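You operate a simulated robot arm through the tools that you are given. There is no shell and no other tool.

You run a simulated robot arm. Do the job below in one go: nothing can be reset, and whatever is moved stays where it is left.

TASK
Sample the red port with the probe and trim the muffle flow till the dew point reads about -43.
Fine: within one degree; shut the port lever before the probe goes back in its holder.

Only the result counts: the job must be done as asked and must still hold three seconds after the hand-in. Knocking over, shifting, dropping, spilling or breaking anything else fails it.

THE ROBOT
A 6-joint arm with a two-finger gripper, fixed in place. Base frame: the origin is on the floor under the middle of its stand, x ahead of it, y to its left, z up. Readings come in m, rad, newtons and seconds.
It reaches about 1.572 m from its shoulder. Its first joint turns from -2.897 to 2.897 rad. Payload 2.45 kg.
The TCP is the grasp point between the finger pads, 0.02 m short of the fingertips. In the tool frame z runs along the fingers and y along their closing line. The gripper opens to 0.14 m; its body begins 0.168 m behind the TCP.
Orientation is that of the tool frame in the base frame, as a unit quaternion [x, y, z, w]. With the fingers straight down and closing along the base's y, the tool's x points along the base's -x, its y along +y and its z along -z.

THE INTERFACE
- The arm moves only by the tool apply_moves. Its argument "deltas" is one flat list of numbers, 7 for each row, row after row: the turn, a rotation vector about the tool's x, y, z in rad, then the shift along the tool's x, y, z in m, then the finger opening in m, from 0 to 0.14. In form: [wx, wy, wz, tx, ty, tz, hand, wx, wy, wz, tx, ty, tz, hand, ...]. A call has 1 to 20 rows; each row is the pose to reach, as a shift and turn from the pose commanded when the call began, along the tool's axes at that moment. A row lasts 0.2 s, in which the tool goes at most 0.05 m and 0.15 rad; a call with a longer step from one row to the next is refused whole, and so is a gripper value outside its range. A pose out of reach is approached as far as the arm can. The call stops where the force on the tool passes 90 N (or 10 N more than at its start, if that is more) or the arm is blocked; 0.2 s more then pass. The fingers move at their own pace (about 0.045 m/s each) and stop on an object; they squeeze with about 40 N. The grip force told is the motor's: it shows also when the fingers shut on nothing. Time passes only in rows, and 0.2 s behind the last, so rows that repeat a pose let the fingers close. The reply holds the time, the measured pose of the TCP, the force on the tool along the base axes, the opening and the grip force, in the units named above and with some noise, with the torque about the TCP (base axes, N m) and any sound that the robot's microphone picked up.
- Cameras (640 x 400 px; columns grow to the right, rows downward): "scene" is fixed at [0.2207, 0.6506, 1.5622]; the picture's right is [-0.38, -0.92, 0.00], its down [-0.58, 0.24, -0.78] and it looks along [0.72, -0.30, -0.63] (base axes); focal length 281 px, centre (320, 200). "wrist" rides on the gripper at [0.078, 0.011, -0.209] in the tool frame; the picture's right is [-0.14, 0.99, 0.00], its down [-0.92, -0.13, -0.37] and it looks along [-0.36, -0.05, 0.93] (tool axes); focal length 280 px, centre (320, 200). There is no depth. A picture from a camera that has moved, and an enlarged one, comes with that camera's place and axes in the base frame and with its lens.
- get_image(camera): a new picture of that camera. No time passes.
- enlarge(camera, box): a new picture of the part [left, top, right, bottom] of that camera's present view, enlarged. No time passes.
- finish_job(): hands the job in; it is judged then, once.

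Nothing tells you positions but the pictures and the camera data. Unless the task says otherwise, let go and move clear before handing in.

The tools are called as a command line: name --argument value ..., lists and objects as JSON in quotes. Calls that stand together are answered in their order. apply_moves: Moves the arm, as the interface text tells. Its arguments: {"type":"object","properties":{"deltas":{"type":"array","items":{"type":"number"}}},"required":["deltas"]} The other tools are called the same way: get_image (camera) takes a picture; enlarge (camera, box) takes an enlarged picture of a part of a camera's view; finish_job () hands the job in.

At the start:

```text
t: 0.0
ee_pos: [0.6947, 0.1133, 1.3275]
orientation: [0.0, 1.0, 0.0, 0.001]
contact_force: [-0.1, -0.2, -0.3]
moment: [0.01, 0.0, 0.0]
gripper_width: 0.1403
grasp_force: 0.1
```

scene: 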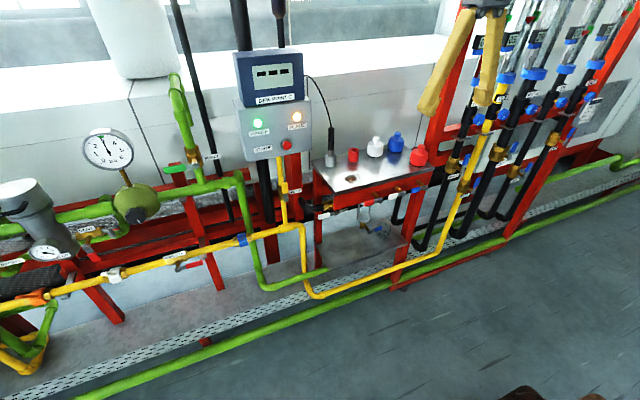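
wrist: 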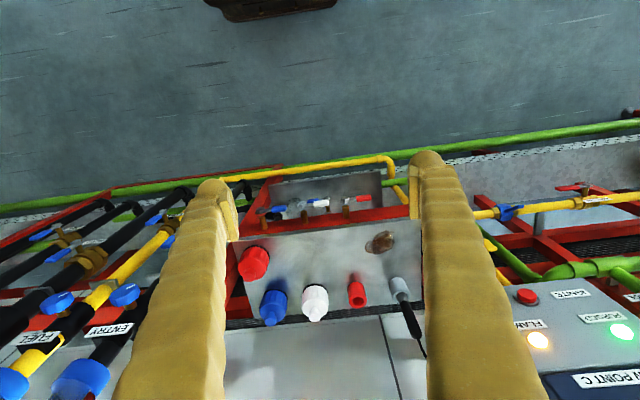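

I see a gas panel with a dew-point display, a small steel table carrying coloured caps/ports and a probe in a holder, and flowmeters to the right. I'll enlarge several parts to identify them before moving.

enlarge --camera "scene" --box '[220, 40, 330, 170]'

enlarge --camera "scene" --box '[300, 120, 440, 220]'

enlarge --camera "scene" --box '[430, 0, 640, 200]'

enlarge --camera "scene" --box '[300, 170, 440, 270]'

enlarge --camera "wrist" --box '[220, 160, 440, 340]'

enlarge --camera "wrist" --box '[0, 180, 220, 400]'

```text
3.08 times, centred on (275, 105) of scene
camera zoom: at [0.2207, 0.6506, 1.5622], right [-0.38, -0.92, 0.0], down [-0.58, 0.24, -0.78], along [0.72, -0.3, -0.63], focal length 864 px, centre (458, 492)
```

zoom: 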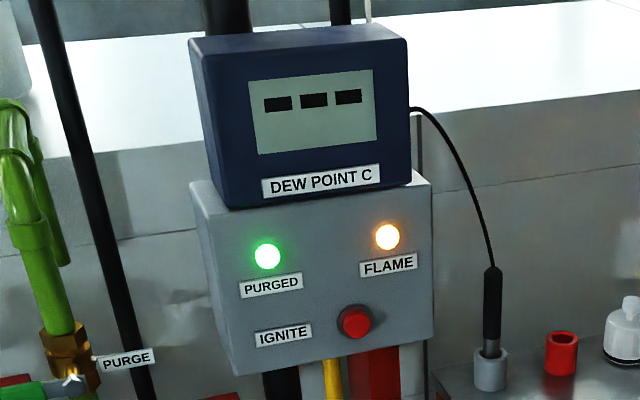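

```text
4.00 times, centred on (370, 170) of scene
camera zoom: at [0.2207, 0.6506, 1.5622], right [-0.38, -0.92, 0.0], down [-0.58, 0.24, -0.78], along [0.72, -0.3, -0.63], focal length 1123 px, centre (120, 320)
```

zoom: 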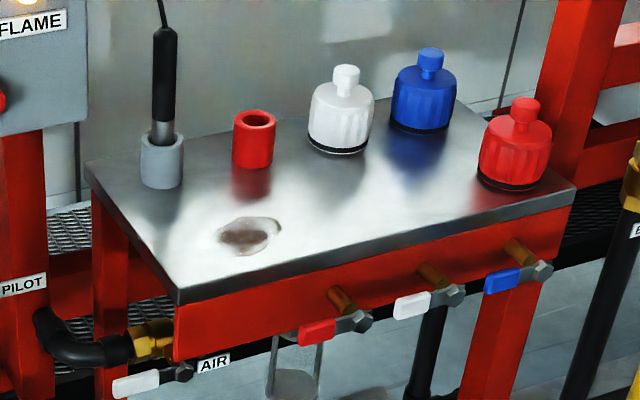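

```text
2.00 times, centred on (535, 100) of scene
camera zoom: at [0.2207, 0.6506, 1.5622], right [-0.38, -0.92, 0.0], down [-0.58, 0.24, -0.78], along [0.72, -0.3, -0.63], focal length 562 px, centre (-110, 400)
```

zoom: 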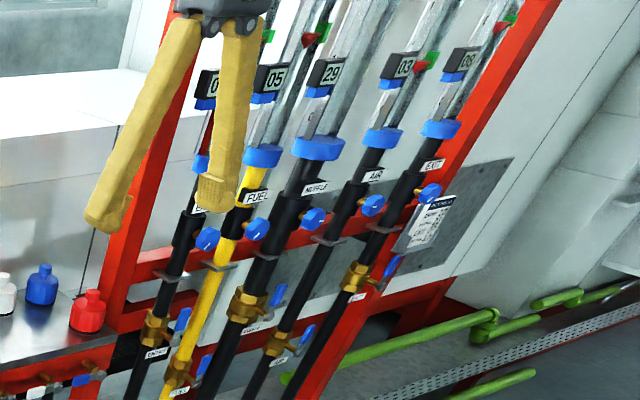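

```text
4.00 times, centred on (370, 220) of scene
camera zoom: at [0.2207, 0.6506, 1.5622], right [-0.38, -0.92, 0.0], down [-0.58, 0.24, -0.78], along [0.72, -0.3, -0.63], focal length 1123 px, centre (120, 120)
```

zoom: 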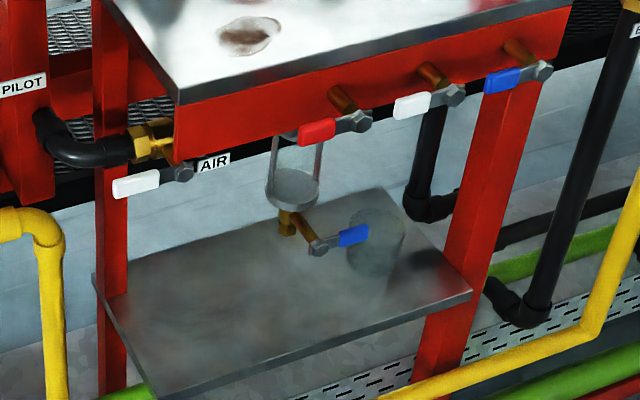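

```text
2.22 times, centred on (330, 250) of wrist
camera zoom: at [0.6172, 0.1274, 1.5373], right [0.14, 0.99, 0.0], down [0.92, -0.13, 0.37], along [0.37, -0.05, -0.93], focal length 623 px, centre (298, 89)
```

zoom: 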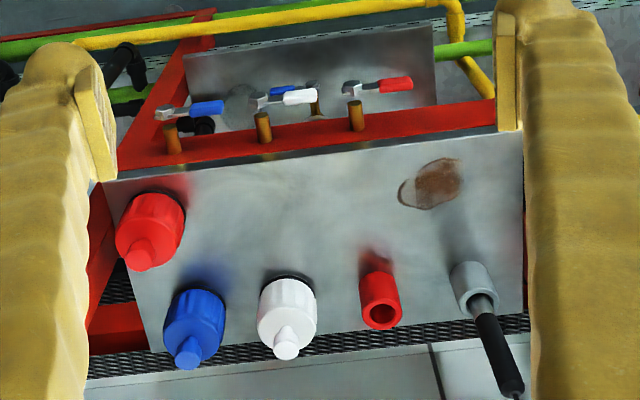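

```text
1.82 times, centred on (110, 290) of wrist
camera zoom: at [0.6172, 0.1274, 1.5373], right [0.14, 0.99, 0.0], down [0.92, -0.13, 0.37], along [0.37, -0.05, -0.93], focal length 510 px, centre (702, 36)
```

zoom: 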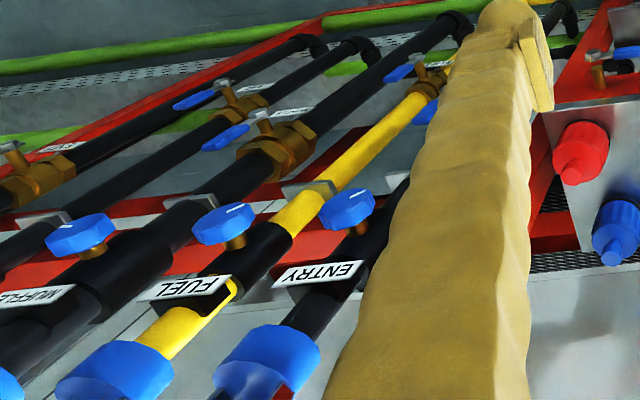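

The red open tube beside the grey holder should be the red port. It lines up with the red lever at about (0.87, 0.15, 0.93), the red port top is near (1.08, 0.15, 1.03), the probe stands at (1.08, 0.25), and the muffle knob is near (0.875, -0.47, 1.17). I'll turn the wrist half round first so the wrist camera ends up above the hand.

apply_moves --deltas '[0, 0, 0.15, 0, 0, 0, 0.14, 0, 0, 0.3, 0, 0, 0, 0.14, 0, 0, 0.45, 0, 0, 0, 0.14, 0, 0, 0.6, 0, 0, 0, 0.14, 0, 0, 0.75, 0, 0, 0, 0.14, 0, 0, 0.9, 0, 0, 0, 0.14, 0, 0, 1.05, 0, 0, 0, 0.14, 0, 0, 1.2, 0, 0, 0, 0.14, 0, 0, 1.35, 0, 0, 0, 0.14, 0, 0, 1.5, 0, 0, 0, 0.14, 0, 0, 1.65, 0, 0, 0, 0.14, 0, 0, 1.8, 0, 0, 0, 0.14, 0, 0, 1.95, 0, 0, 0, 0.14, 0, 0, 2.1, 0, 0, 0, 0.14, 0, 0, 2.25, 0, 0, 0, 0.14, 0, 0, 2.4, 0, 0, 0, 0.14, 0, 0, 2.55, 0, 0, 0, 0.14, 0, 0, 2.7, 0, 0, 0, 0.14, 0, 0, 2.85, 0, 0, 0, 0.14, 0, 0, 3.0, 0, 0, 0, 0.14]'

```text
t: 4.2
ee_pos: [0.6958, 0.1138, 1.3273]
orientation: [0.989, 0.148, 0.001, -0.001]
contact_force: [-0.4, -0.1, -0.1]
moment: [0.03, -0.02, 0.01]
gripper_width: 0.14
grasp_force: 0.0
out of reach, approached as far as the arm can: row 20
```

The wrist reaches its limit just short of a half turn, so I'll go back and use the camera-below family of poses instead. I'll rotate back first, then check the orientation.

apply_moves --deltas '[0, 0, -0.15, 0, 0, 0, 0.14, 0, 0, -0.3, 0, 0, 0, 0.14, 0, 0, -0.45, 0, 0, 0, 0.14, 0, 0, -0.6, 0, 0, 0, 0.14, 0, 0, -0.75, 0, 0, 0, 0.14, 0, 0, -0.9, 0, 0, 0, 0.14, 0, 0, -1.05, 0, 0, 0, 0.14, 0, 0, -1.2, 0, 0, 0, 0.14, 0, 0, -1.35, 0, 0, 0, 0.14, 0, 0, -1.5, 0, 0, 0, 0.14, 0, 0, -1.65, 0, 0, 0, 0.14, 0, 0, -1.8, 0, 0, 0, 0.14, 0, 0, -1.95, 0, 0, 0, 0.14, 0, 0, -2.1, 0, 0, 0, 0.14, 0, 0, -2.25, 0, 0, 0, 0.14, 0, 0, -2.4, 0, 0, 0, 0.14, 0, 0, -2.55, 0, 0, 0, 0.14, 0, 0, -2.7, 0, 0, 0, 0.14, 0, 0, -2.85, 0, 0, 0, 0.14]'

```text
t: 8.2
ee_pos: [0.6961, 0.1142, 1.3288]
orientation: [-0.004, 1.0, 0.002, 0.0]
contact_force: [0.1, 0.7, -0.5]
moment: [-0.03, 0.0, 0.01]
gripper_width: 0.1399
grasp_force: 0.1
```

The hand is back in its original orientation. Next I pitch the fingers 45° forward and lower to look at the table and levers from the front.

apply_moves --deltas '[0, -0.131, 0, -0.004, 0.006, 0.03, 0.14, 0, -0.262, 0, -0.008, 0.012, 0.06, 0.14, 0, -0.393, 0, -0.012, 0.018, 0.09, 0.14, 0, -0.524, 0, -0.016, 0.024, 0.12, 0.14, 0, -0.654, 0, -0.02, 0.03, 0.15, 0.14, 0, -0.785, 0, -0.024, 0.036, 0.179, 0.14]'

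get_image --camera "wrist"

get_image --camera "scene"

```text
t: 9.6
ee_pos: [0.7212, 0.1491, 1.1505]
orientation: [-0.002, 0.923, 0.003, 0.384]
contact_force: [-0.8, -0.3, -0.4]
moment: [0.0, 0.0, -0.01]
gripper_width: 0.1402
grasp_force: 0.1
```

```text
taken
camera wrist: at [0.518, 0.1615, 1.2427], right [0.09, 0.99, 0.1], down [0.39, -0.13, 0.91], along [0.92, -0.04, -0.4], focal length 280 px, centre (320, 200)
```

wrist: 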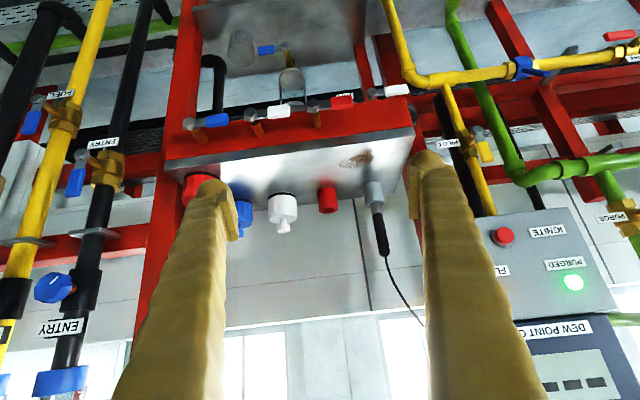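

```text
taken
```

scene: 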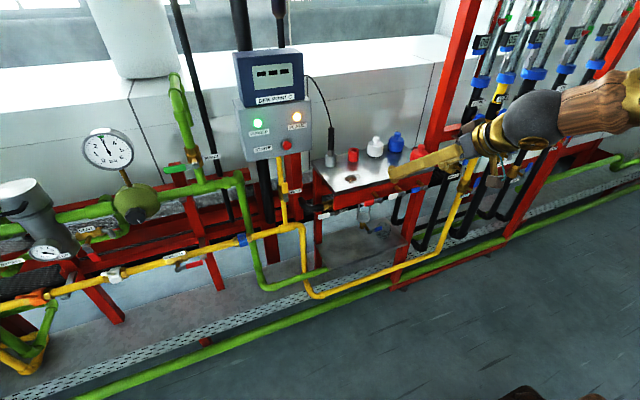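

The wrist view, which is upside-down, now shows the levers, ports and probe clearly. I'll zoom in for details.

enlarge --camera "wrist" --box '[160, 60, 440, 260]'

enlarge --camera "wrist" --box '[300, 80, 420, 160]'

enlarge --camera "wrist" --box '[300, 160, 440, 330]'

enlarge --camera "wrist" --box '[0, 80, 160, 360]'

enlarge --camera "scene" --box '[440, 0, 640, 130]'

```text
2.00 times, centred on (300, 160) of wrist
camera zoom: at [0.518, 0.1615, 1.2427], right [0.09, 0.99, 0.1], down [0.39, -0.13, 0.91], along [0.92, -0.04, -0.4], focal length 561 px, centre (360, 280)
```

zoom: 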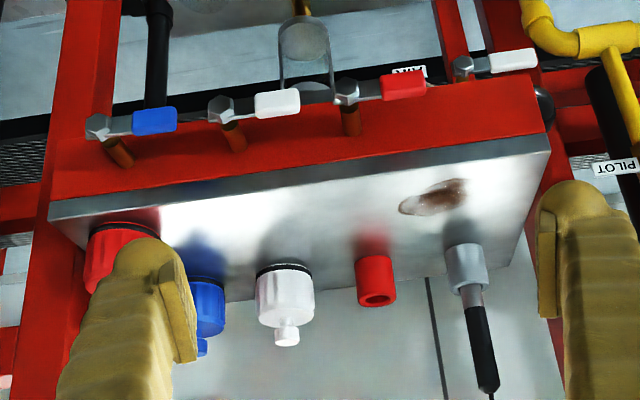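

```text
5.00 times, centred on (360, 120) of wrist
camera zoom: at [0.518, 0.1615, 1.2427], right [0.09, 0.99, 0.1], down [0.39, -0.13, 0.91], along [0.92, -0.04, -0.4], focal length 1402 px, centre (120, 600)
```

zoom: 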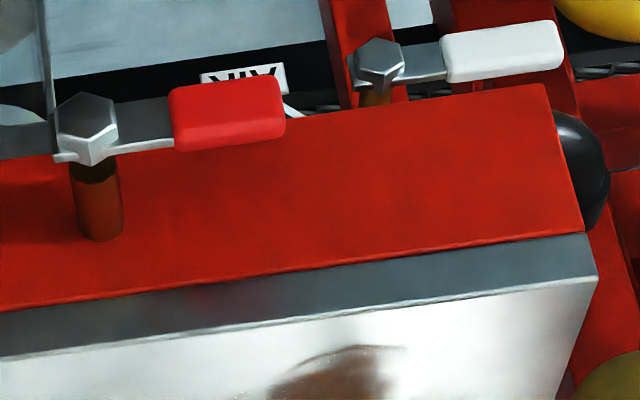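

```text
2.35 times, centred on (370, 245) of wrist
camera zoom: at [0.518, 0.1615, 1.2427], right [0.09, 0.99, 0.1], down [0.39, -0.13, 0.91], along [0.92, -0.04, -0.4], focal length 660 px, centre (202, 94)
```

zoom: 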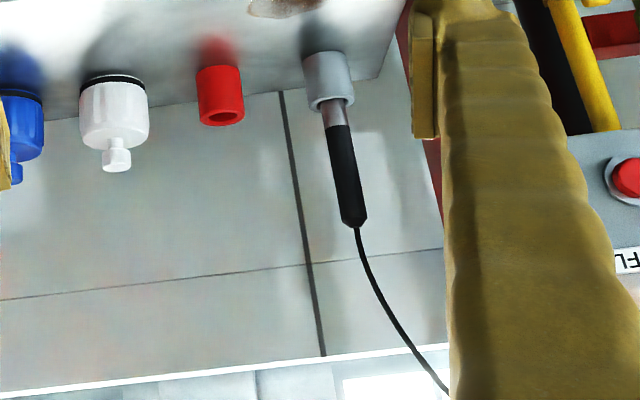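

```text
1.43 times, centred on (80, 220) of wrist
camera zoom: at [0.518, 0.1615, 1.2427], right [0.09, 0.99, 0.1], down [0.39, -0.13, 0.91], along [0.92, -0.04, -0.4], focal length 401 px, centre (663, 171)
```

zoom: 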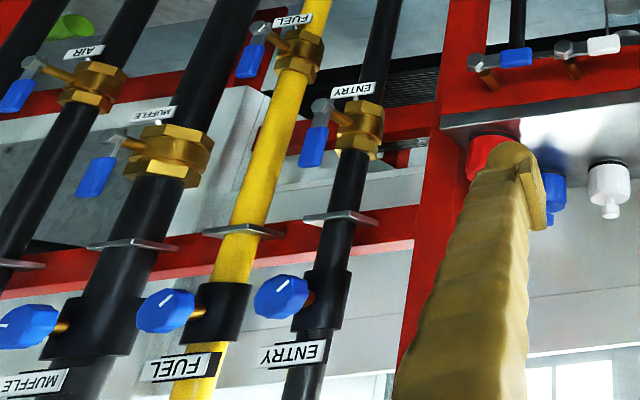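

```text
3.08 times, centred on (540, 65) of scene
camera zoom: at [0.2207, 0.6506, 1.5622], right [-0.38, -0.92, 0.0], down [-0.58, 0.24, -0.78], along [0.72, -0.3, -0.63], focal length 864 px, centre (-357, 615)
```

zoom: 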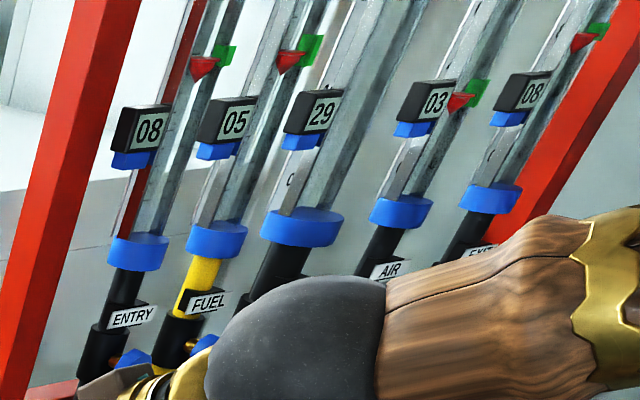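

The probe handle spans about z 1.047–1.135 at (1.076, 0.252). The red port mouth is at (1.076, 0.1515, 1.026). I'll check the gripper's bulk before moving in beside the meter box.

enlarge --camera "scene" --box '[370, 90, 560, 210]'

enlarge --camera "wrist" --box '[420, 140, 640, 400]'

```text
3.33 times, centred on (465, 150) of scene
camera zoom: at [0.2207, 0.6506, 1.5622], right [-0.38, -0.92, 0.0], down [-0.58, 0.24, -0.78], along [0.72, -0.3, -0.63], focal length 936 px, centre (-163, 367)
```

zoom: 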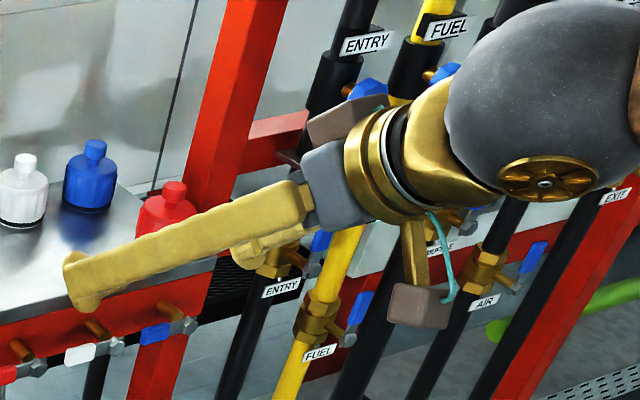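

```text
1.54 times, centred on (530, 270) of wrist
camera zoom: at [0.518, 0.1615, 1.2427], right [0.09, 0.99, 0.1], down [0.39, -0.13, 0.91], along [0.92, -0.04, -0.4], focal length 431 px, centre (-3, 92)
```

zoom: 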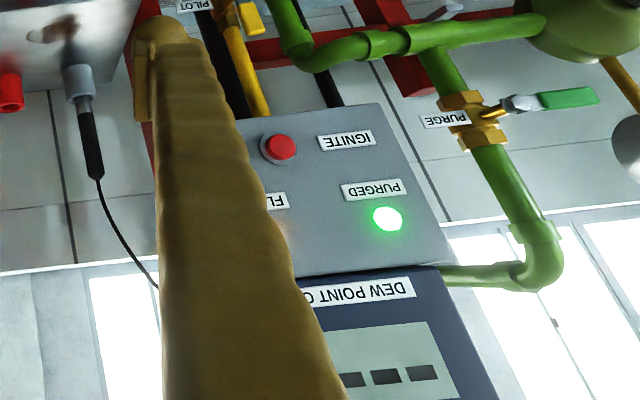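

The fingers are slim enough to go in beside the meter box if I pitch to about 70° and part-close them. I'm moving to a standoff in front of the probe.

apply_moves --deltas '[0, -0.087, 0, -0.0153, 0.0205, 0.024, 0.08, 0, -0.173, 0, -0.0306, 0.041, 0.048, 0.08, 0, -0.26, 0, -0.0458, 0.0615, 0.072, 0.08, 0, -0.346, 0, -0.0611, 0.082, 0.096, 0.08, 0, -0.433, 0, -0.0764, 0.1025, 0.12, 0.08, 0, -0.433, 0, -0.0764, 0.1025, 0.12, 0.08]'

get_image --camera "wrist"

get_image --camera "scene"

```text
t: 11.0
ee_pos: [0.8591, 0.2546, 1.1184]
orientation: [-0.001, 0.819, 0.002, 0.574]
contact_force: [0.0, -0.6, -0.9]
moment: [-0.01, -0.04, -0.01]
gripper_width: 0.0798
grasp_force: 0.1
```

```text
taken
camera wrist: at [0.6373, 0.265, 1.1183], right [0.04, 0.99, 0.13], down [-0.03, -0.13, 0.99], along [1.0, -0.04, 0.02], focal length 280 px, centre (320, 200)
```

wrist: 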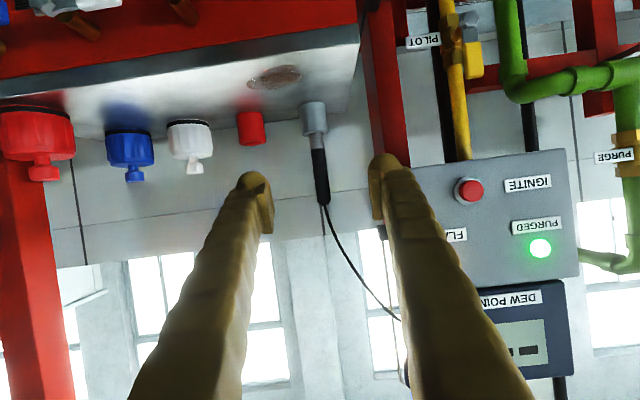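

```text
taken
```

scene: 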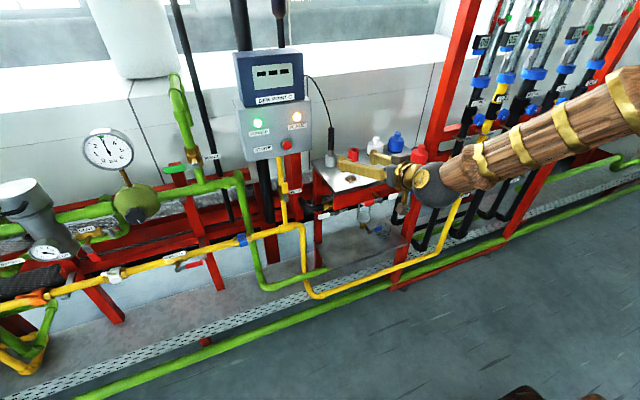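

The probe is centred between the fingers. I advance so the pads straddle the handle at about z = 1.092, then check before closing.

apply_moves --deltas '[0, 0, 0, -0.0082, -0.0003, 0.0355, 0.08, 0, 0, 0, -0.0164, -0.0007, 0.071, 0.08, 0, 0, 0, -0.0246, -0.001, 0.1065, 0.08, 0, 0, 0, -0.0328, -0.0013, 0.142, 0.08, 0, 0, 0, -0.041, -0.0017, 0.1775, 0.08, 0, 0, 0, -0.0492, -0.002, 0.213, 0.08, 0, 0, 0, -0.0492, -0.002, 0.213, 0.08]'

get_image --camera "wrist"

enlarge --camera "scene" --box '[280, 70, 440, 190]'

```text
t: 12.6
ee_pos: [1.0754, 0.2552, 1.0909]
orientation: [-0.002, 0.82, 0.003, 0.572]
contact_force: [0.0, 0.9, -0.2]
moment: [-0.01, -0.01, 0.03]
gripper_width: 0.0799
grasp_force: 0.0
```

```text
taken
camera wrist: at [0.8533, 0.266, 1.0907], right [0.04, 0.99, 0.13], down [-0.03, -0.13, 0.99], along [1.0, -0.04, 0.02], focal length 280 px, centre (320, 200)
```

wrist: 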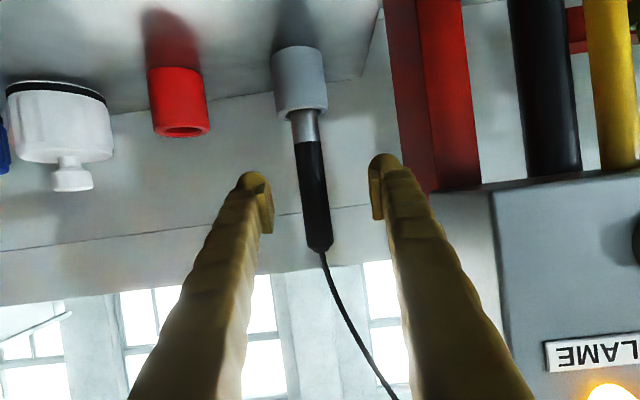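

```text
3.33 times, centred on (360, 130) of scene
camera zoom: at [0.2207, 0.6506, 1.5622], right [-0.38, -0.92, 0.0], down [-0.58, 0.24, -0.78], along [0.72, -0.3, -0.63], focal length 936 px, centre (187, 433)
```

zoom: 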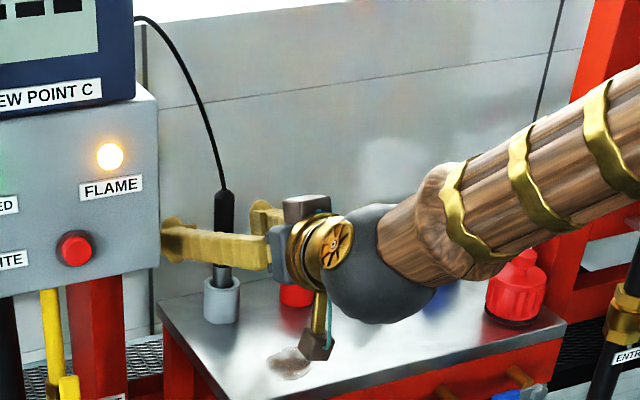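

The pads straddle the handle, with the probe about 2.5 mm to the −y side. I correct that and close gently, letting the fingers settle.

apply_moves --deltas '[0, 0, 0, 0, -0.0025, 0, 0.08, 0, 0, 0, 0, -0.0025, 0, 0.05, 0, 0, 0, 0, -0.0025, 0, 0.03, 0, 0, 0, 0, -0.0025, 0, 0.01, 0, 0, 0, 0, -0.0025, 0, 0.0, 0, 0, 0, 0, -0.0025, 0, 0.0, 0, 0, 0, 0, -0.0025, 0, 0.0, 0, 0, 0, 0, -0.0025, 0, 0.0]'

get_image --camera "wrist"

```text
t: 14.4
ee_pos: [1.0761, 0.2527, 1.0908]
orientation: [-0.001, 0.82, 0.003, 0.573]
contact_force: [0.9, -0.3, -0.4]
moment: [-0.02, -0.02, 0.02]
gripper_width: 0.0199
grasp_force: 39.8
```

```text
taken
camera wrist: at [0.8531, 0.2633, 1.0905], right [0.04, 0.99, 0.13], down [-0.03, -0.13, 0.99], along [1.0, -0.05, 0.02], focal length 280 px, centre (320, 200)
```

wrist: 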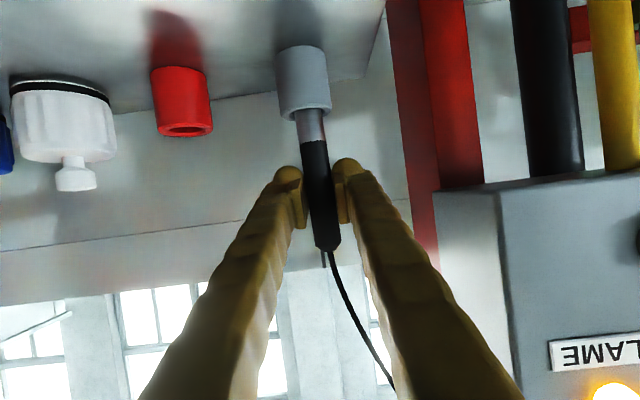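

I have a firm grip (20 mm, 40 N) with little side load. Now I lift straight up 0.12 m and watch the force.

apply_moves --deltas '[0, 0, 0, -0.0188, 0, -0.0069, 0, 0, 0, 0, -0.0376, 0, -0.0138, 0, 0, 0, 0, -0.0563, 0, -0.0206, 0, 0, 0, 0, -0.0751, 0, -0.0275, 0, 0, 0, 0, -0.0939, 0, -0.0344, 0, 0, 0, 0, -0.1127, 0, -0.0413, 0]'

get_image --camera "wrist"

enlarge --camera "scene" --box '[280, 70, 440, 190]'

```text
t: 15.8
ee_pos: [1.0742, 0.2522, 1.2102]
orientation: [-0.001, 0.82, 0.002, 0.572]
contact_force: [0.1, 1.1, -1.0]
moment: [0.0, 0.03, -0.02]
gripper_width: 0.0202
grasp_force: 39.9
```

```text
taken
camera wrist: at [0.852, 0.2634, 1.2107], right [0.04, 0.99, 0.13], down [-0.03, -0.13, 0.99], along [1.0, -0.04, 0.02], focal length 280 px, centre (320, 200)
```

wrist: 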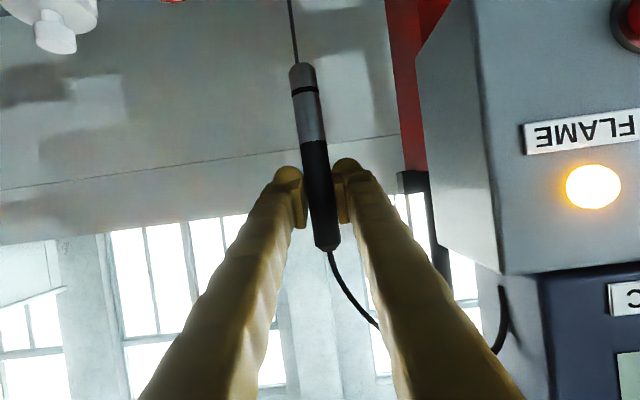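

```text
3.33 times, centred on (360, 130) of scene
camera zoom: at [0.2207, 0.6506, 1.5622], right [-0.38, -0.92, 0.0], down [-0.58, 0.24, -0.78], along [0.72, -0.3, -0.63], focal length 936 px, centre (187, 433)
```

zoom: 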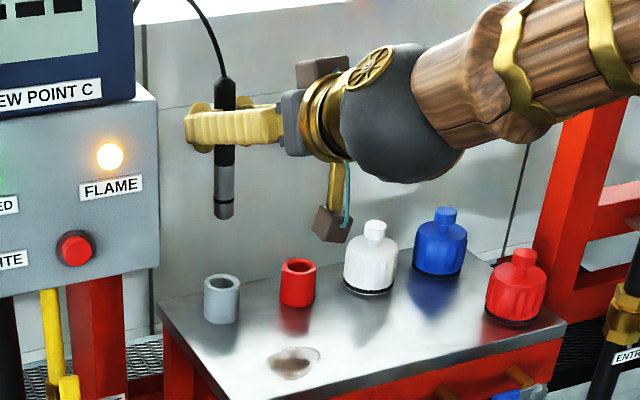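

The probe is free: its tip is 0.103 m below the TCP, so it sat about 36 mm deep in the holder. I'll shift about 0.099 m in −y over the red port, lower to about 2 cm above the mouth, and check alignment in both cameras.

apply_moves --deltas '[0, 0, 0, 0, -0.025, 0, 0, 0, 0, 0, 0, -0.05, 0, 0, 0, 0, 0, 0, -0.075, 0, 0, 0, 0, 0, -0.0002, -0.0987, 0.0006, 0, 0, 0, 0, 0.0188, -0.0987, 0.0076, 0, 0, 0, 0, 0.0376, -0.0987, 0.0146, 0, 0, 0, 0, 0.0559, -0.0987, 0.0216, 0, 0, 0, 0, 0.0559, -0.0987, 0.0216, 0]'

get_image --camera "wrist"

enlarge --camera "wrist" --box '[240, 20, 400, 140]'

enlarge --camera "scene" --box '[310, 100, 400, 170]'

```text
t: 17.6
ee_pos: [1.0764, 0.1526, 1.1503]
orientation: [-0.001, 0.82, 0.002, 0.573]
contact_force: [0.3, 0.1, -1.6]
moment: [0.0, 0.02, -0.04]
gripper_width: 0.0201
grasp_force: 39.8
```

```text
taken
camera wrist: at [0.8538, 0.164, 1.1503], right [0.04, 0.99, 0.13], down [-0.03, -0.13, 0.99], along [1.0, -0.05, 0.02], focal length 280 px, centre (320, 200)
```

wrist: 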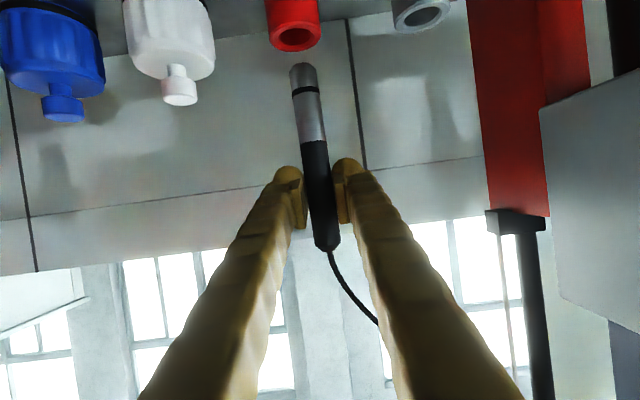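

```text
3.33 times, centred on (320, 80) of wrist
camera zoom: at [0.8538, 0.164, 1.1503], right [0.04, 0.99, 0.13], down [-0.03, -0.13, 0.99], along [1.0, -0.05, 0.02], focal length 935 px, centre (320, 600)
```

zoom: 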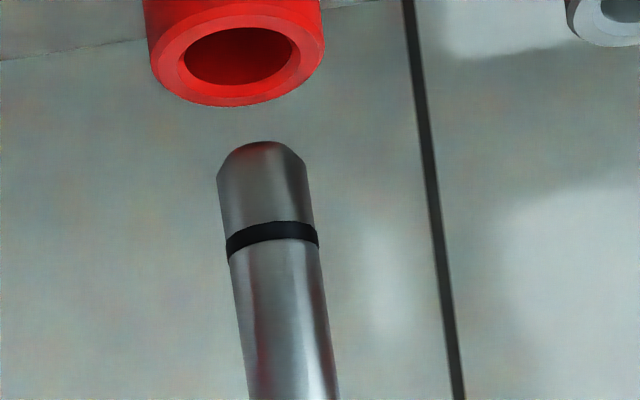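

```text
5.71 times, centred on (355, 135) of scene
camera zoom: at [0.2207, 0.6506, 1.5622], right [-0.38, -0.92, 0.0], down [-0.58, 0.24, -0.78], along [0.72, -0.3, -0.63], focal length 1604 px, centre (120, 571)
```

zoom: 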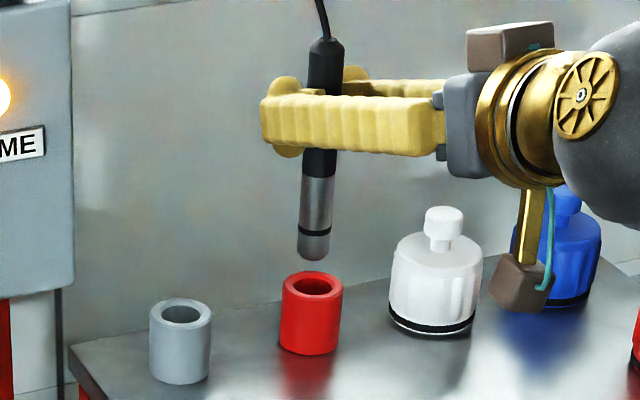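

Alignment is close in both views. I'll zoom further to measure the remaining offset before inserting.

enlarge --camera "wrist" --box '[260, 20, 340, 70]'

enlarge --camera "wrist" --box '[270, 60, 350, 110]'

enlarge --camera "scene" --box '[335, 125, 375, 150]'

```text
8.00 times, centred on (300, 45) of wrist
camera zoom: at [0.8538, 0.164, 1.1503], right [0.04, 0.99, 0.13], down [-0.03, -0.13, 0.99], along [1.0, -0.05, 0.02], focal length 2243 px, centre (480, 1440)
```

zoom: 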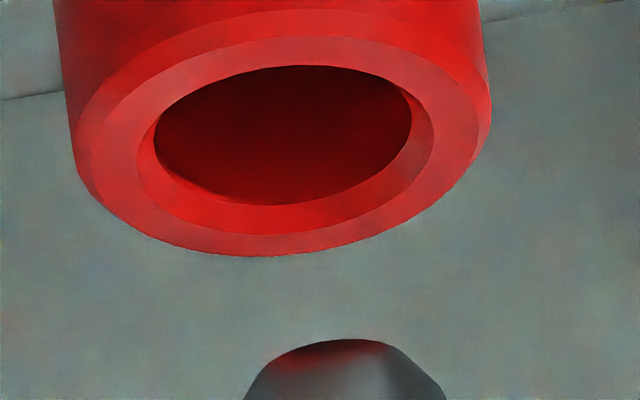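

```text
8.00 times, centred on (310, 85) of wrist
camera zoom: at [0.8538, 0.164, 1.1503], right [0.04, 0.99, 0.13], down [-0.03, -0.13, 0.99], along [1.0, -0.05, 0.02], focal length 2243 px, centre (400, 1120)
```

zoom: 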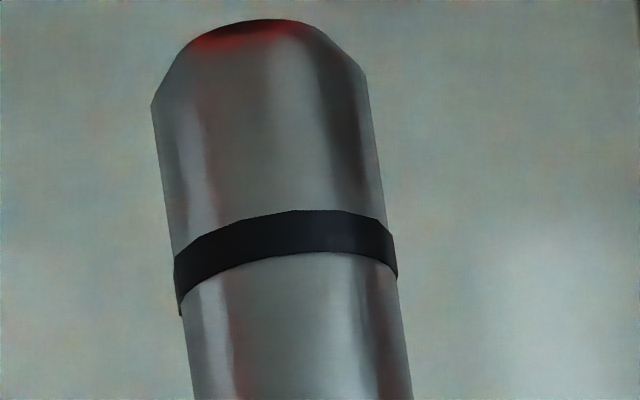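

```text
16.00 times, centred on (355, 138) of scene
camera zoom: at [0.2207, 0.6506, 1.5622], right [-0.38, -0.92, 0.0], down [-0.58, 0.24, -0.78], along [0.72, -0.3, -0.63], focal length 4492 px, centre (-240, 1200)
```

zoom: 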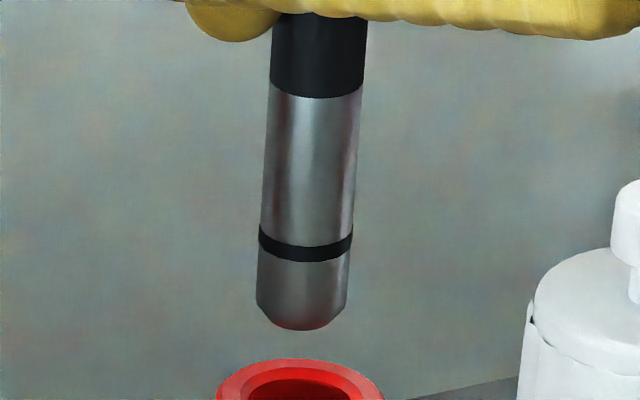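

The probe is about 1.6 mm too far to +y; x is good. I correct that and lower slowly into the mouth.

apply_moves --deltas '[0, 0, 0, -0.0002, -0.0016, 0.0007, 0, 0, 0, 0, 0.0092, -0.0016, 0.0041, 0, 0, 0, 0, 0.0186, -0.0016, 0.0076, 0, 0, 0, 0, 0.028, -0.0016, 0.011, 0, 0, 0, 0, 0.0327, -0.0016, 0.0127, 0, 0, 0, 0, 0.0374, -0.0016, 0.0145, 0, 0, 0, 0, 0.0374, -0.0016, 0.0145, 0]'

get_image --camera "wrist"

enlarge --camera "scene" --box '[310, 100, 400, 170]'

```text
t: 19.2
ee_pos: [1.0756, 0.1522, 1.1124]
orientation: [-0.001, 0.82, 0.002, 0.573]
contact_force: [-0.4, -0.2, -1.4]
moment: [0.01, 0.0, 0.01]
gripper_width: 0.0201
grasp_force: 40.3
```

```text
taken
camera wrist: at [0.8539, 0.163, 1.111], right [0.04, 0.99, 0.13], down [-0.03, -0.13, 0.99], along [1.0, -0.05, 0.02], focal length 280 px, centre (320, 200)
```

wrist: 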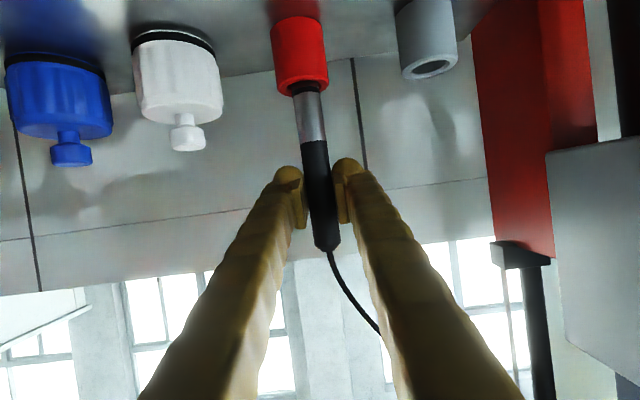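

```text
5.71 times, centred on (355, 135) of scene
camera zoom: at [0.2207, 0.6506, 1.5622], right [-0.38, -0.92, 0.0], down [-0.58, 0.24, -0.78], along [0.72, -0.3, -0.63], focal length 1604 px, centre (120, 571)
```

zoom: 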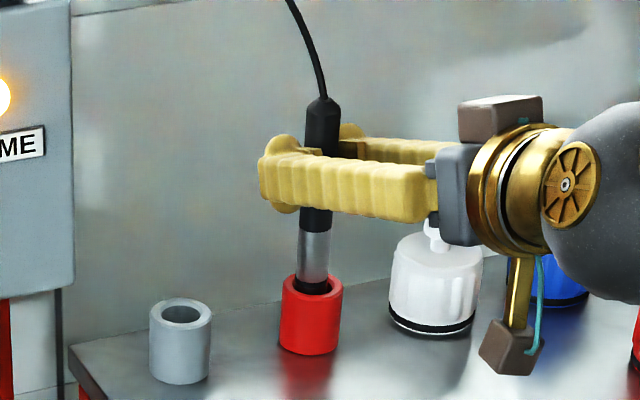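

The probe tip is in the red port with no side load. I continue down in small steps.

apply_moves --deltas '[0, 0, 0, 0.0047, 0, 0.0017, 0, 0, 0, 0, 0.0085, 0, 0.0031, 0, 0, 0, 0, 0.0122, 0, 0.0045, 0, 0, 0, 0, 0.0155, 0, 0.0057, 0, 0, 0, 0, 0.0155, 0, 0.0057, 0]'

get_image --camera "scene"

enlarge --camera "scene" --box '[310, 100, 400, 170]'

```text
t: 20.4
ee_pos: [1.0767, 0.1513, 1.0943]
orientation: [-0.002, 0.82, 0.003, 0.572]
contact_force: [0.2, -1.5, -0.3]
moment: [0.0, 0.03, 0.02]
gripper_width: 0.02
grasp_force: 40.2
```

```text
taken
```

scene: 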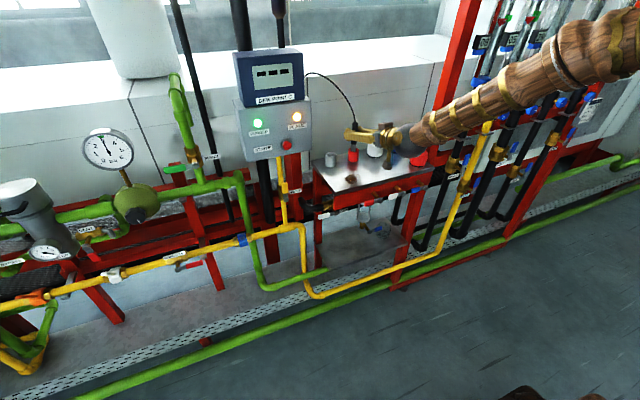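

```text
5.71 times, centred on (355, 135) of scene
camera zoom: at [0.2207, 0.6506, 1.5622], right [-0.38, -0.92, 0.0], down [-0.58, 0.24, -0.78], along [0.72, -0.3, -0.63], focal length 1604 px, centre (120, 571)
```

zoom: 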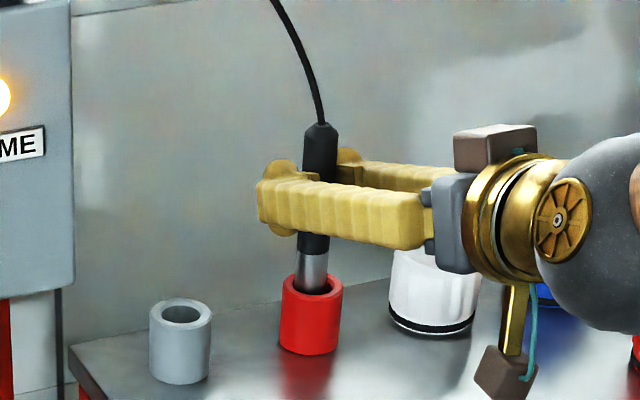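

Still no contact force. I lower a few more millimetres until the probe seats.

apply_moves --deltas '[0, 0, 0, 0.0014, 0, 0.0005, 0, 0, 0, 0, 0.0028, 0, 0.001, 0, 0, 0, 0, 0.0028, 0, 0.001, 0]'

```text
t: 21.2
ee_pos: [1.0768, 0.1508, 1.0916]
orientation: [-0.002, 0.82, 0.004, 0.573]
contact_force: [0.5, -1.0, -1.2]
moment: [-0.02, 0.01, -0.02]
gripper_width: 0.02
grasp_force: 39.9
```

apply_moves --deltas '[0, 0, 0, 0.0019, 0, 0.0007, 0, 0, 0, 0, 0.0028, 0, 0.001, 0, 0, 0, 0, 0.0028, 0, 0.001, 0]'

enlarge --camera "wrist" --box '[240, 20, 400, 140]'

```text
t: 22.0
ee_pos: [1.0769, 0.152, 1.0903]
orientation: [-0.002, 0.819, 0.003, 0.573]
contact_force: [-3.6, -0.6, 20.5]
moment: [-0.01, 0.32, -0.02]
gripper_width: 0.0201
grasp_force: 40.2
```

```text
3.33 times, centred on (320, 80) of wrist
camera zoom: at [0.8546, 0.1627, 1.0896], right [0.04, 0.99, 0.13], down [-0.03, -0.13, 0.99], along [1.0, -0.05, 0.03], focal length 935 px, centre (320, 600)
```

zoom: 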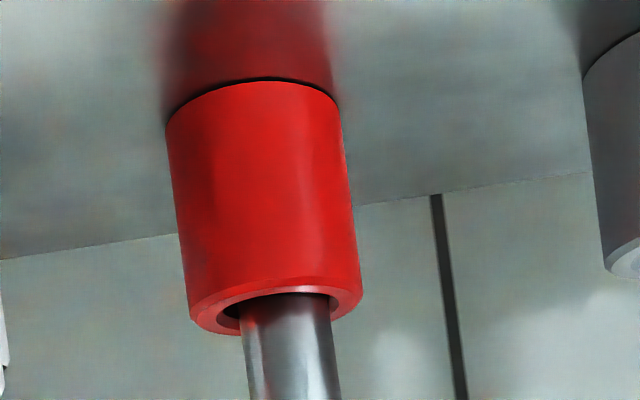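

The probe has seated: about 20 N of upward reaction at TCP z of 1.090. I relieve about 1.5 mm, then release and open.

apply_moves --deltas '[0, 0, 0, -0.0014, 0, -0.0005, 0, 0, 0, 0, -0.0014, 0, -0.0005, 0, 0, 0, 0, -0.0014, 0, -0.0005, 0.03, 0, 0, 0, -0.0014, 0, -0.0005, 0.05, 0, 0, 0, -0.0014, 0, -0.0005, 0.07, 0, 0, 0, -0.0014, 0, -0.0005, 0.07, 0, 0, 0, -0.0014, 0, -0.0005, 0.07]'

get_image --camera "wrist"

enlarge --camera "scene" --box '[220, 40, 420, 190]'

```text
t: 23.6
ee_pos: [1.0774, 0.1519, 1.0895]
orientation: [-0.003, 0.82, 0.004, 0.572]
contact_force: [-0.1, -0.6, 1.4]
moment: [-0.01, 0.0, 0.01]
gripper_width: 0.0701
grasp_force: 0.0
```

```text
taken
camera wrist: at [0.8539, 0.1627, 1.0895], right [0.04, 0.99, 0.13], down [-0.03, -0.13, 0.99], along [1.0, -0.05, 0.02], focal length 280 px, centre (320, 200)
```

wrist: 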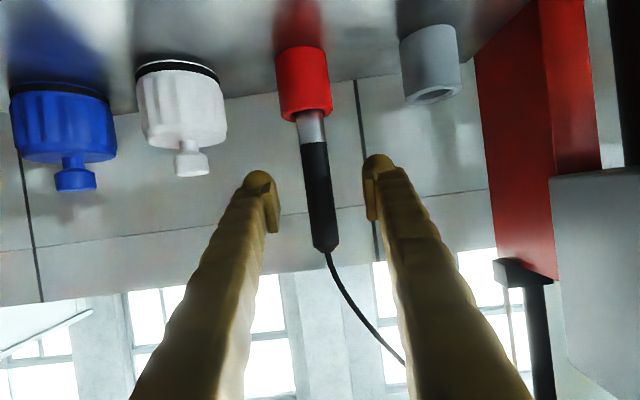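

```text
2.67 times, centred on (320, 115) of scene
camera zoom: at [0.2207, 0.6506, 1.5622], right [-0.38, -0.92, 0.0], down [-0.58, 0.24, -0.78], along [0.72, -0.3, -0.63], focal length 749 px, centre (320, 427)
```

zoom: 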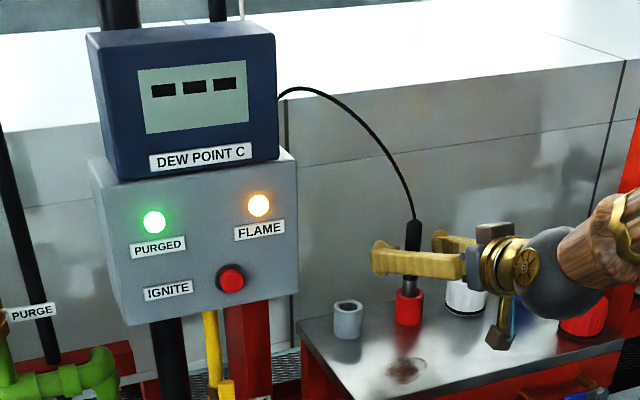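

The probe stands in the red port, free of the fingers. I retract horizontally, then drop down to look at the red lever from the front.

apply_moves --deltas '[0, 0, 0, 0.0126, 0, -0.0344, 0.07, 0, 0, 0, 0.0252, 0, -0.0688, 0.07, 0, 0, 0, 0.0378, 0, -0.1033, 0.07, 0, 0, 0, 0.0504, 0, -0.1377, 0.07, 0, 0, 0, 0.0631, 0, -0.1721, 0.07, 0, 0, 0, 0.0757, 0, -0.2066, 0.07, 0, 0, 0, 0.0883, 0, -0.241, 0.07, 0, 0, 0, 0.1009, 0, -0.2755, 0.07, 0, 0, 0, 0.1135, 0, -0.31, 0.07]'

get_image --camera "wrist"

get_image --camera "scene"

```text
t: 25.6
ee_pos: [0.7465, 0.1491, 1.089]
orientation: [-0.002, 0.819, 0.003, 0.573]
contact_force: [-0.1, 0.1, 0.1]
moment: [-0.02, 0.02, -0.01]
gripper_width: 0.0698
grasp_force: 0.0
```

```text
taken
camera wrist: at [0.5247, 0.1603, 1.089], right [0.04, 0.99, 0.13], down [-0.03, -0.13, 0.99], along [1.0, -0.04, 0.02], focal length 280 px, centre (320, 200)
```

wrist: 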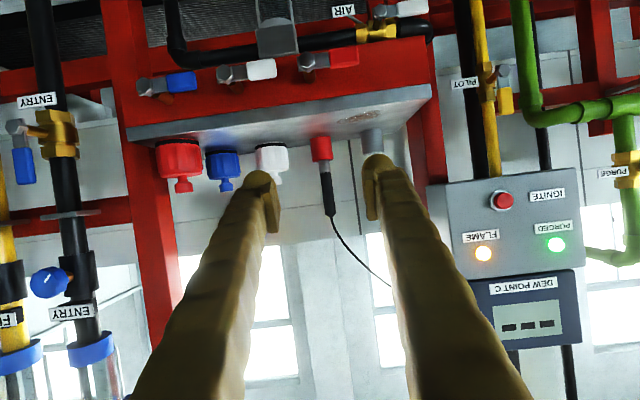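

```text
taken
```

scene: 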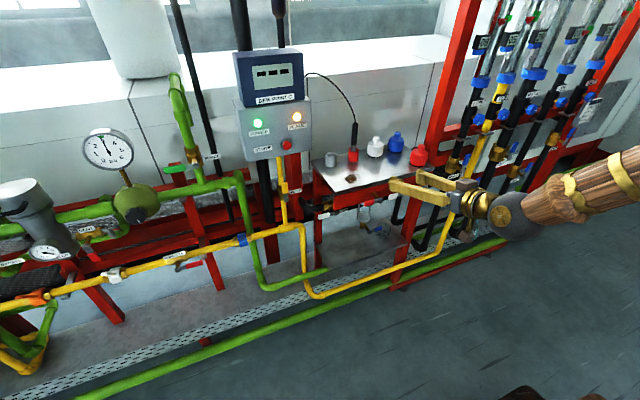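

The probe stands well and all is clear. Next I level the fingers, close them and come down in front of the red lever, then roll 90° so the closed fingers make a narrow pusher.

apply_moves --deltas '[0, -0.07, 0, 0.0293, 0.0082, 0.0009, 0.05, 0, -0.14, 0, 0.0585, 0.0164, 0.0018, 0.03, 0, -0.21, 0, 0.0878, 0.0246, 0.0028, 0.01, 0, -0.28, 0, 0.117, 0.0328, 0.0037, 0.0, 0, -0.349, 0, 0.1463, 0.041, 0.0046, 0.0, 0, -0.349, 0, 0.1463, 0.041, 0.0046, 0.0]'

get_image --camera "wrist"

enlarge --camera "wrist" --box '[240, 40, 440, 180]'

```text
t: 27.0
ee_pos: [0.7466, 0.2252, 1.0025]
orientation: [-0.018, 0.719, -0.023, 0.695]
contact_force: [-0.9, -0.1, 0.4]
moment: [-0.02, 0.01, -0.02]
gripper_width: 0.0001
grasp_force: 29.6
out of reach, approached as far as the arm can: row 2, 3, 4, 5, 6
```

```text
taken
camera wrist: at [0.536, 0.2354, 0.9316], right [0.01, 1.0, 0.08], down [-0.34, -0.07, 0.94], along [0.94, -0.04, 0.34], focal length 280 px, centre (320, 200)
```

wrist: 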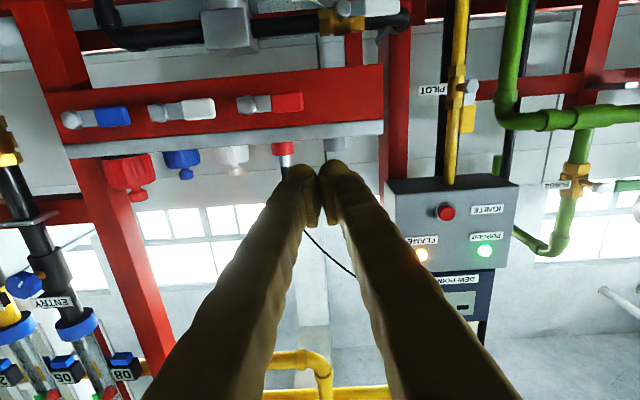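

```text
2.86 times, centred on (340, 110) of wrist
camera zoom: at [0.536, 0.2354, 0.9316], right [0.01, 1.0, 0.08], down [-0.34, -0.07, 0.94], along [0.94, -0.04, 0.34], focal length 801 px, centre (263, 457)
```

zoom: 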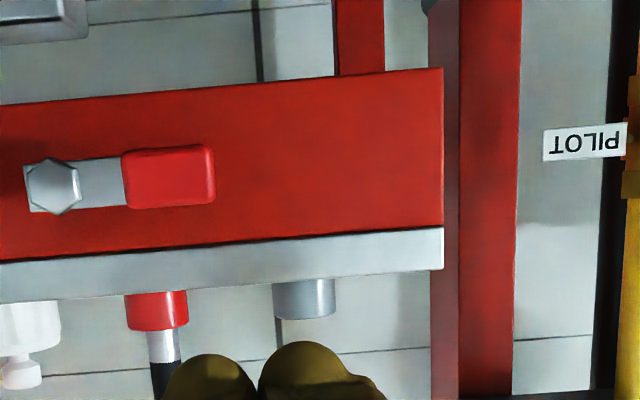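

That level pose was too folded for the arm, though the lever is now seen face-on: a flat handle pointing +y on a pivot about the x axis, above a vertical port pipe. I go back to about 60° pitch, then roll.

apply_moves --deltas '[0, 0.1225, 0.0145, -0.0088, -0.0093, -0.002, 0, 0, 0.245, 0.029, -0.0176, -0.0186, -0.004, 0, 0, 0.3675, 0.0435, -0.0264, -0.0278, -0.006, 0, 0, 0.49, 0.058, -0.0352, -0.0371, -0.008, 0, 0, 0.49, 0.058, -0.0352, -0.0371, -0.008, 0]'

```text
t: 28.2
ee_pos: [0.7393, 0.1913, 1.0399]
orientation: [0.008, 0.866, -0.006, 0.499]
contact_force: [-0.6, -0.3, 0.1]
moment: [0.0, 0.0, 0.0]
gripper_width: 0.0
grasp_force: 28.9
```

Pitch is 60° with small residuals. Now I roll +90° with a slight correction.

apply_moves --deltas '[-0.0013, 0.0013, 0.1421, 0, 0, 0, 0, -0.0026, 0.0026, 0.2842, 0, 0, 0, 0, -0.004, 0.0039, 0.4263, 0, 0, 0, 0, -0.0053, 0.0052, 0.5684, 0, 0, 0, 0, -0.0066, 0.0065, 0.7105, 0, 0, 0, 0, -0.0079, 0.0079, 0.8525, 0, 0, 0, 0, -0.0092, 0.0092, 0.9946, 0, 0, 0, 0, -0.0105, 0.0105, 1.1367, 0, 0, 0, 0, -0.0119, 0.0118, 1.2788, 0, 0, 0, 0, -0.0132, 0.0131, 1.4209, 0, 0, 0, 0, -0.0145, 0.0144, 1.563, 0, 0, 0, 0]'

get_image --camera "wrist"

get_image --camera "scene"

```text
t: 30.6
ee_pos: [0.7577, 0.1729, 1.1583]
orientation: [0.616, 0.655, 0.306, 0.311]
contact_force: [-0.4, 0.0, 0.6]
moment: [0.0, 0.01, -0.01]
gripper_width: 0.0001
grasp_force: 28.9
out of reach, approached as far as the arm can: row 3, 4, 5, 6, 7, 8, 9, 10, 11
```

```text
taken
camera wrist: at [0.597, 0.2493, 1.2944], right [0.62, -0.09, 0.78], down [-0.33, -0.93, 0.16], along [0.72, -0.35, -0.6], focal length 280 px, centre (320, 200)
```

wrist: 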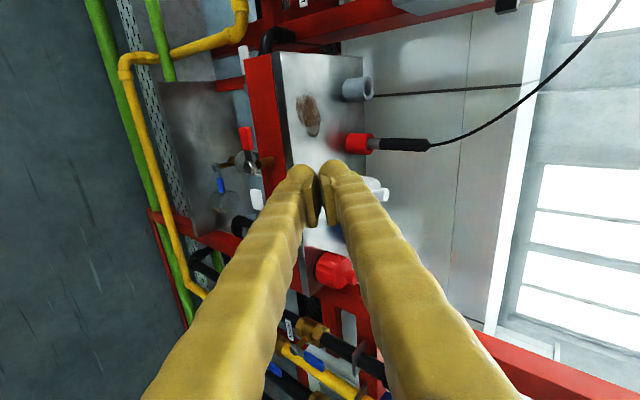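

```text
taken
```

scene: 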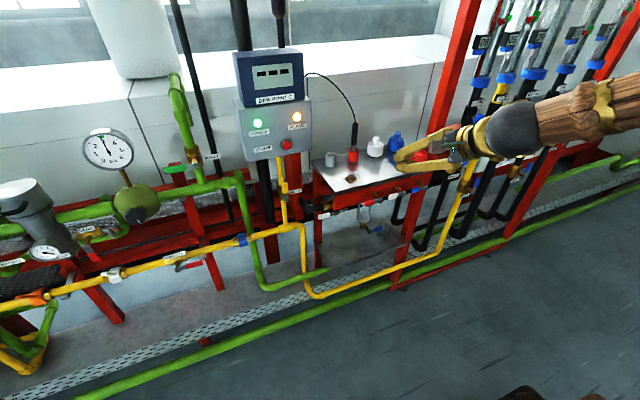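

The roll worked but the arm hit a limit and drifted up to (0.758, 0.173, 1.158) at about 52° pitch. I'll test whether this orientation reaches forward and down toward the lever.

apply_moves --deltas '[0, 0, 0, 0.0053, -0.0129, 0.0238, 0, 0, 0, 0, 0.0105, -0.0257, 0.0475, 0, 0, 0, 0, 0.0158, -0.0386, 0.0713, 0, 0, 0, 0, 0.021, -0.0514, 0.095, 0]'

get_image --camera "scene"

```text
t: 31.6
ee_pos: [0.8107, 0.1865, 1.1009]
orientation: [0.621, 0.668, 0.288, 0.291]
contact_force: [-0.2, -0.2, 0.5]
moment: [-0.03, 0.02, -0.01]
gripper_width: 0.0
grasp_force: 29.3
out of reach, approached as far as the arm can: row 1, 2, 3, 4
```

```text
taken
```

scene: 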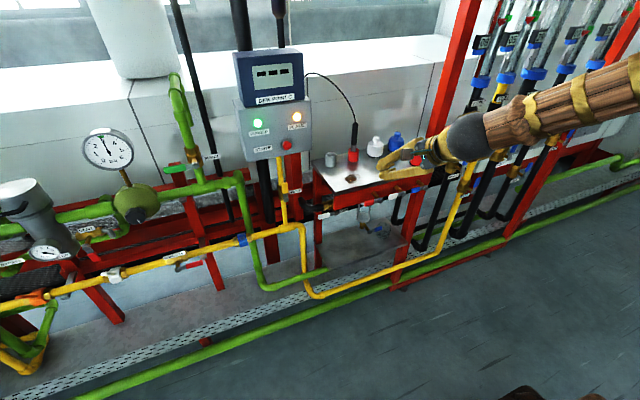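

This roll direction is up against a wrist limit, so I'll roll the other way: back to zero first, then on to −90°.

apply_moves --deltas '[0, 0, -0.1428, 0, 0, 0, 0, 0, 0, -0.2856, 0, 0, 0, 0, 0, 0, -0.4284, 0, 0, 0, 0, 0, 0, -0.5712, 0, 0, 0, 0, 0, 0, -0.714, 0, 0, 0, 0, 0, 0, -0.8568, 0, 0, 0, 0, 0, 0, -0.9996, 0, 0, 0, 0, 0, 0, -1.1424, 0, 0, 0, 0, 0, 0, -1.2852, 0, 0, 0, 0, 0, 0, -1.428, 0, 0, 0, 0, 0, 0, -1.571, 0, 0, 0, 0]'

```text
t: 34.0
ee_pos: [0.809, 0.1871, 1.1018]
orientation: [-0.034, 0.912, -0.004, 0.409]
contact_force: [-0.7, -0.8, -0.2]
moment: [0.03, 0.01, 0.02]
gripper_width: 0.0001
grasp_force: 28.6
```

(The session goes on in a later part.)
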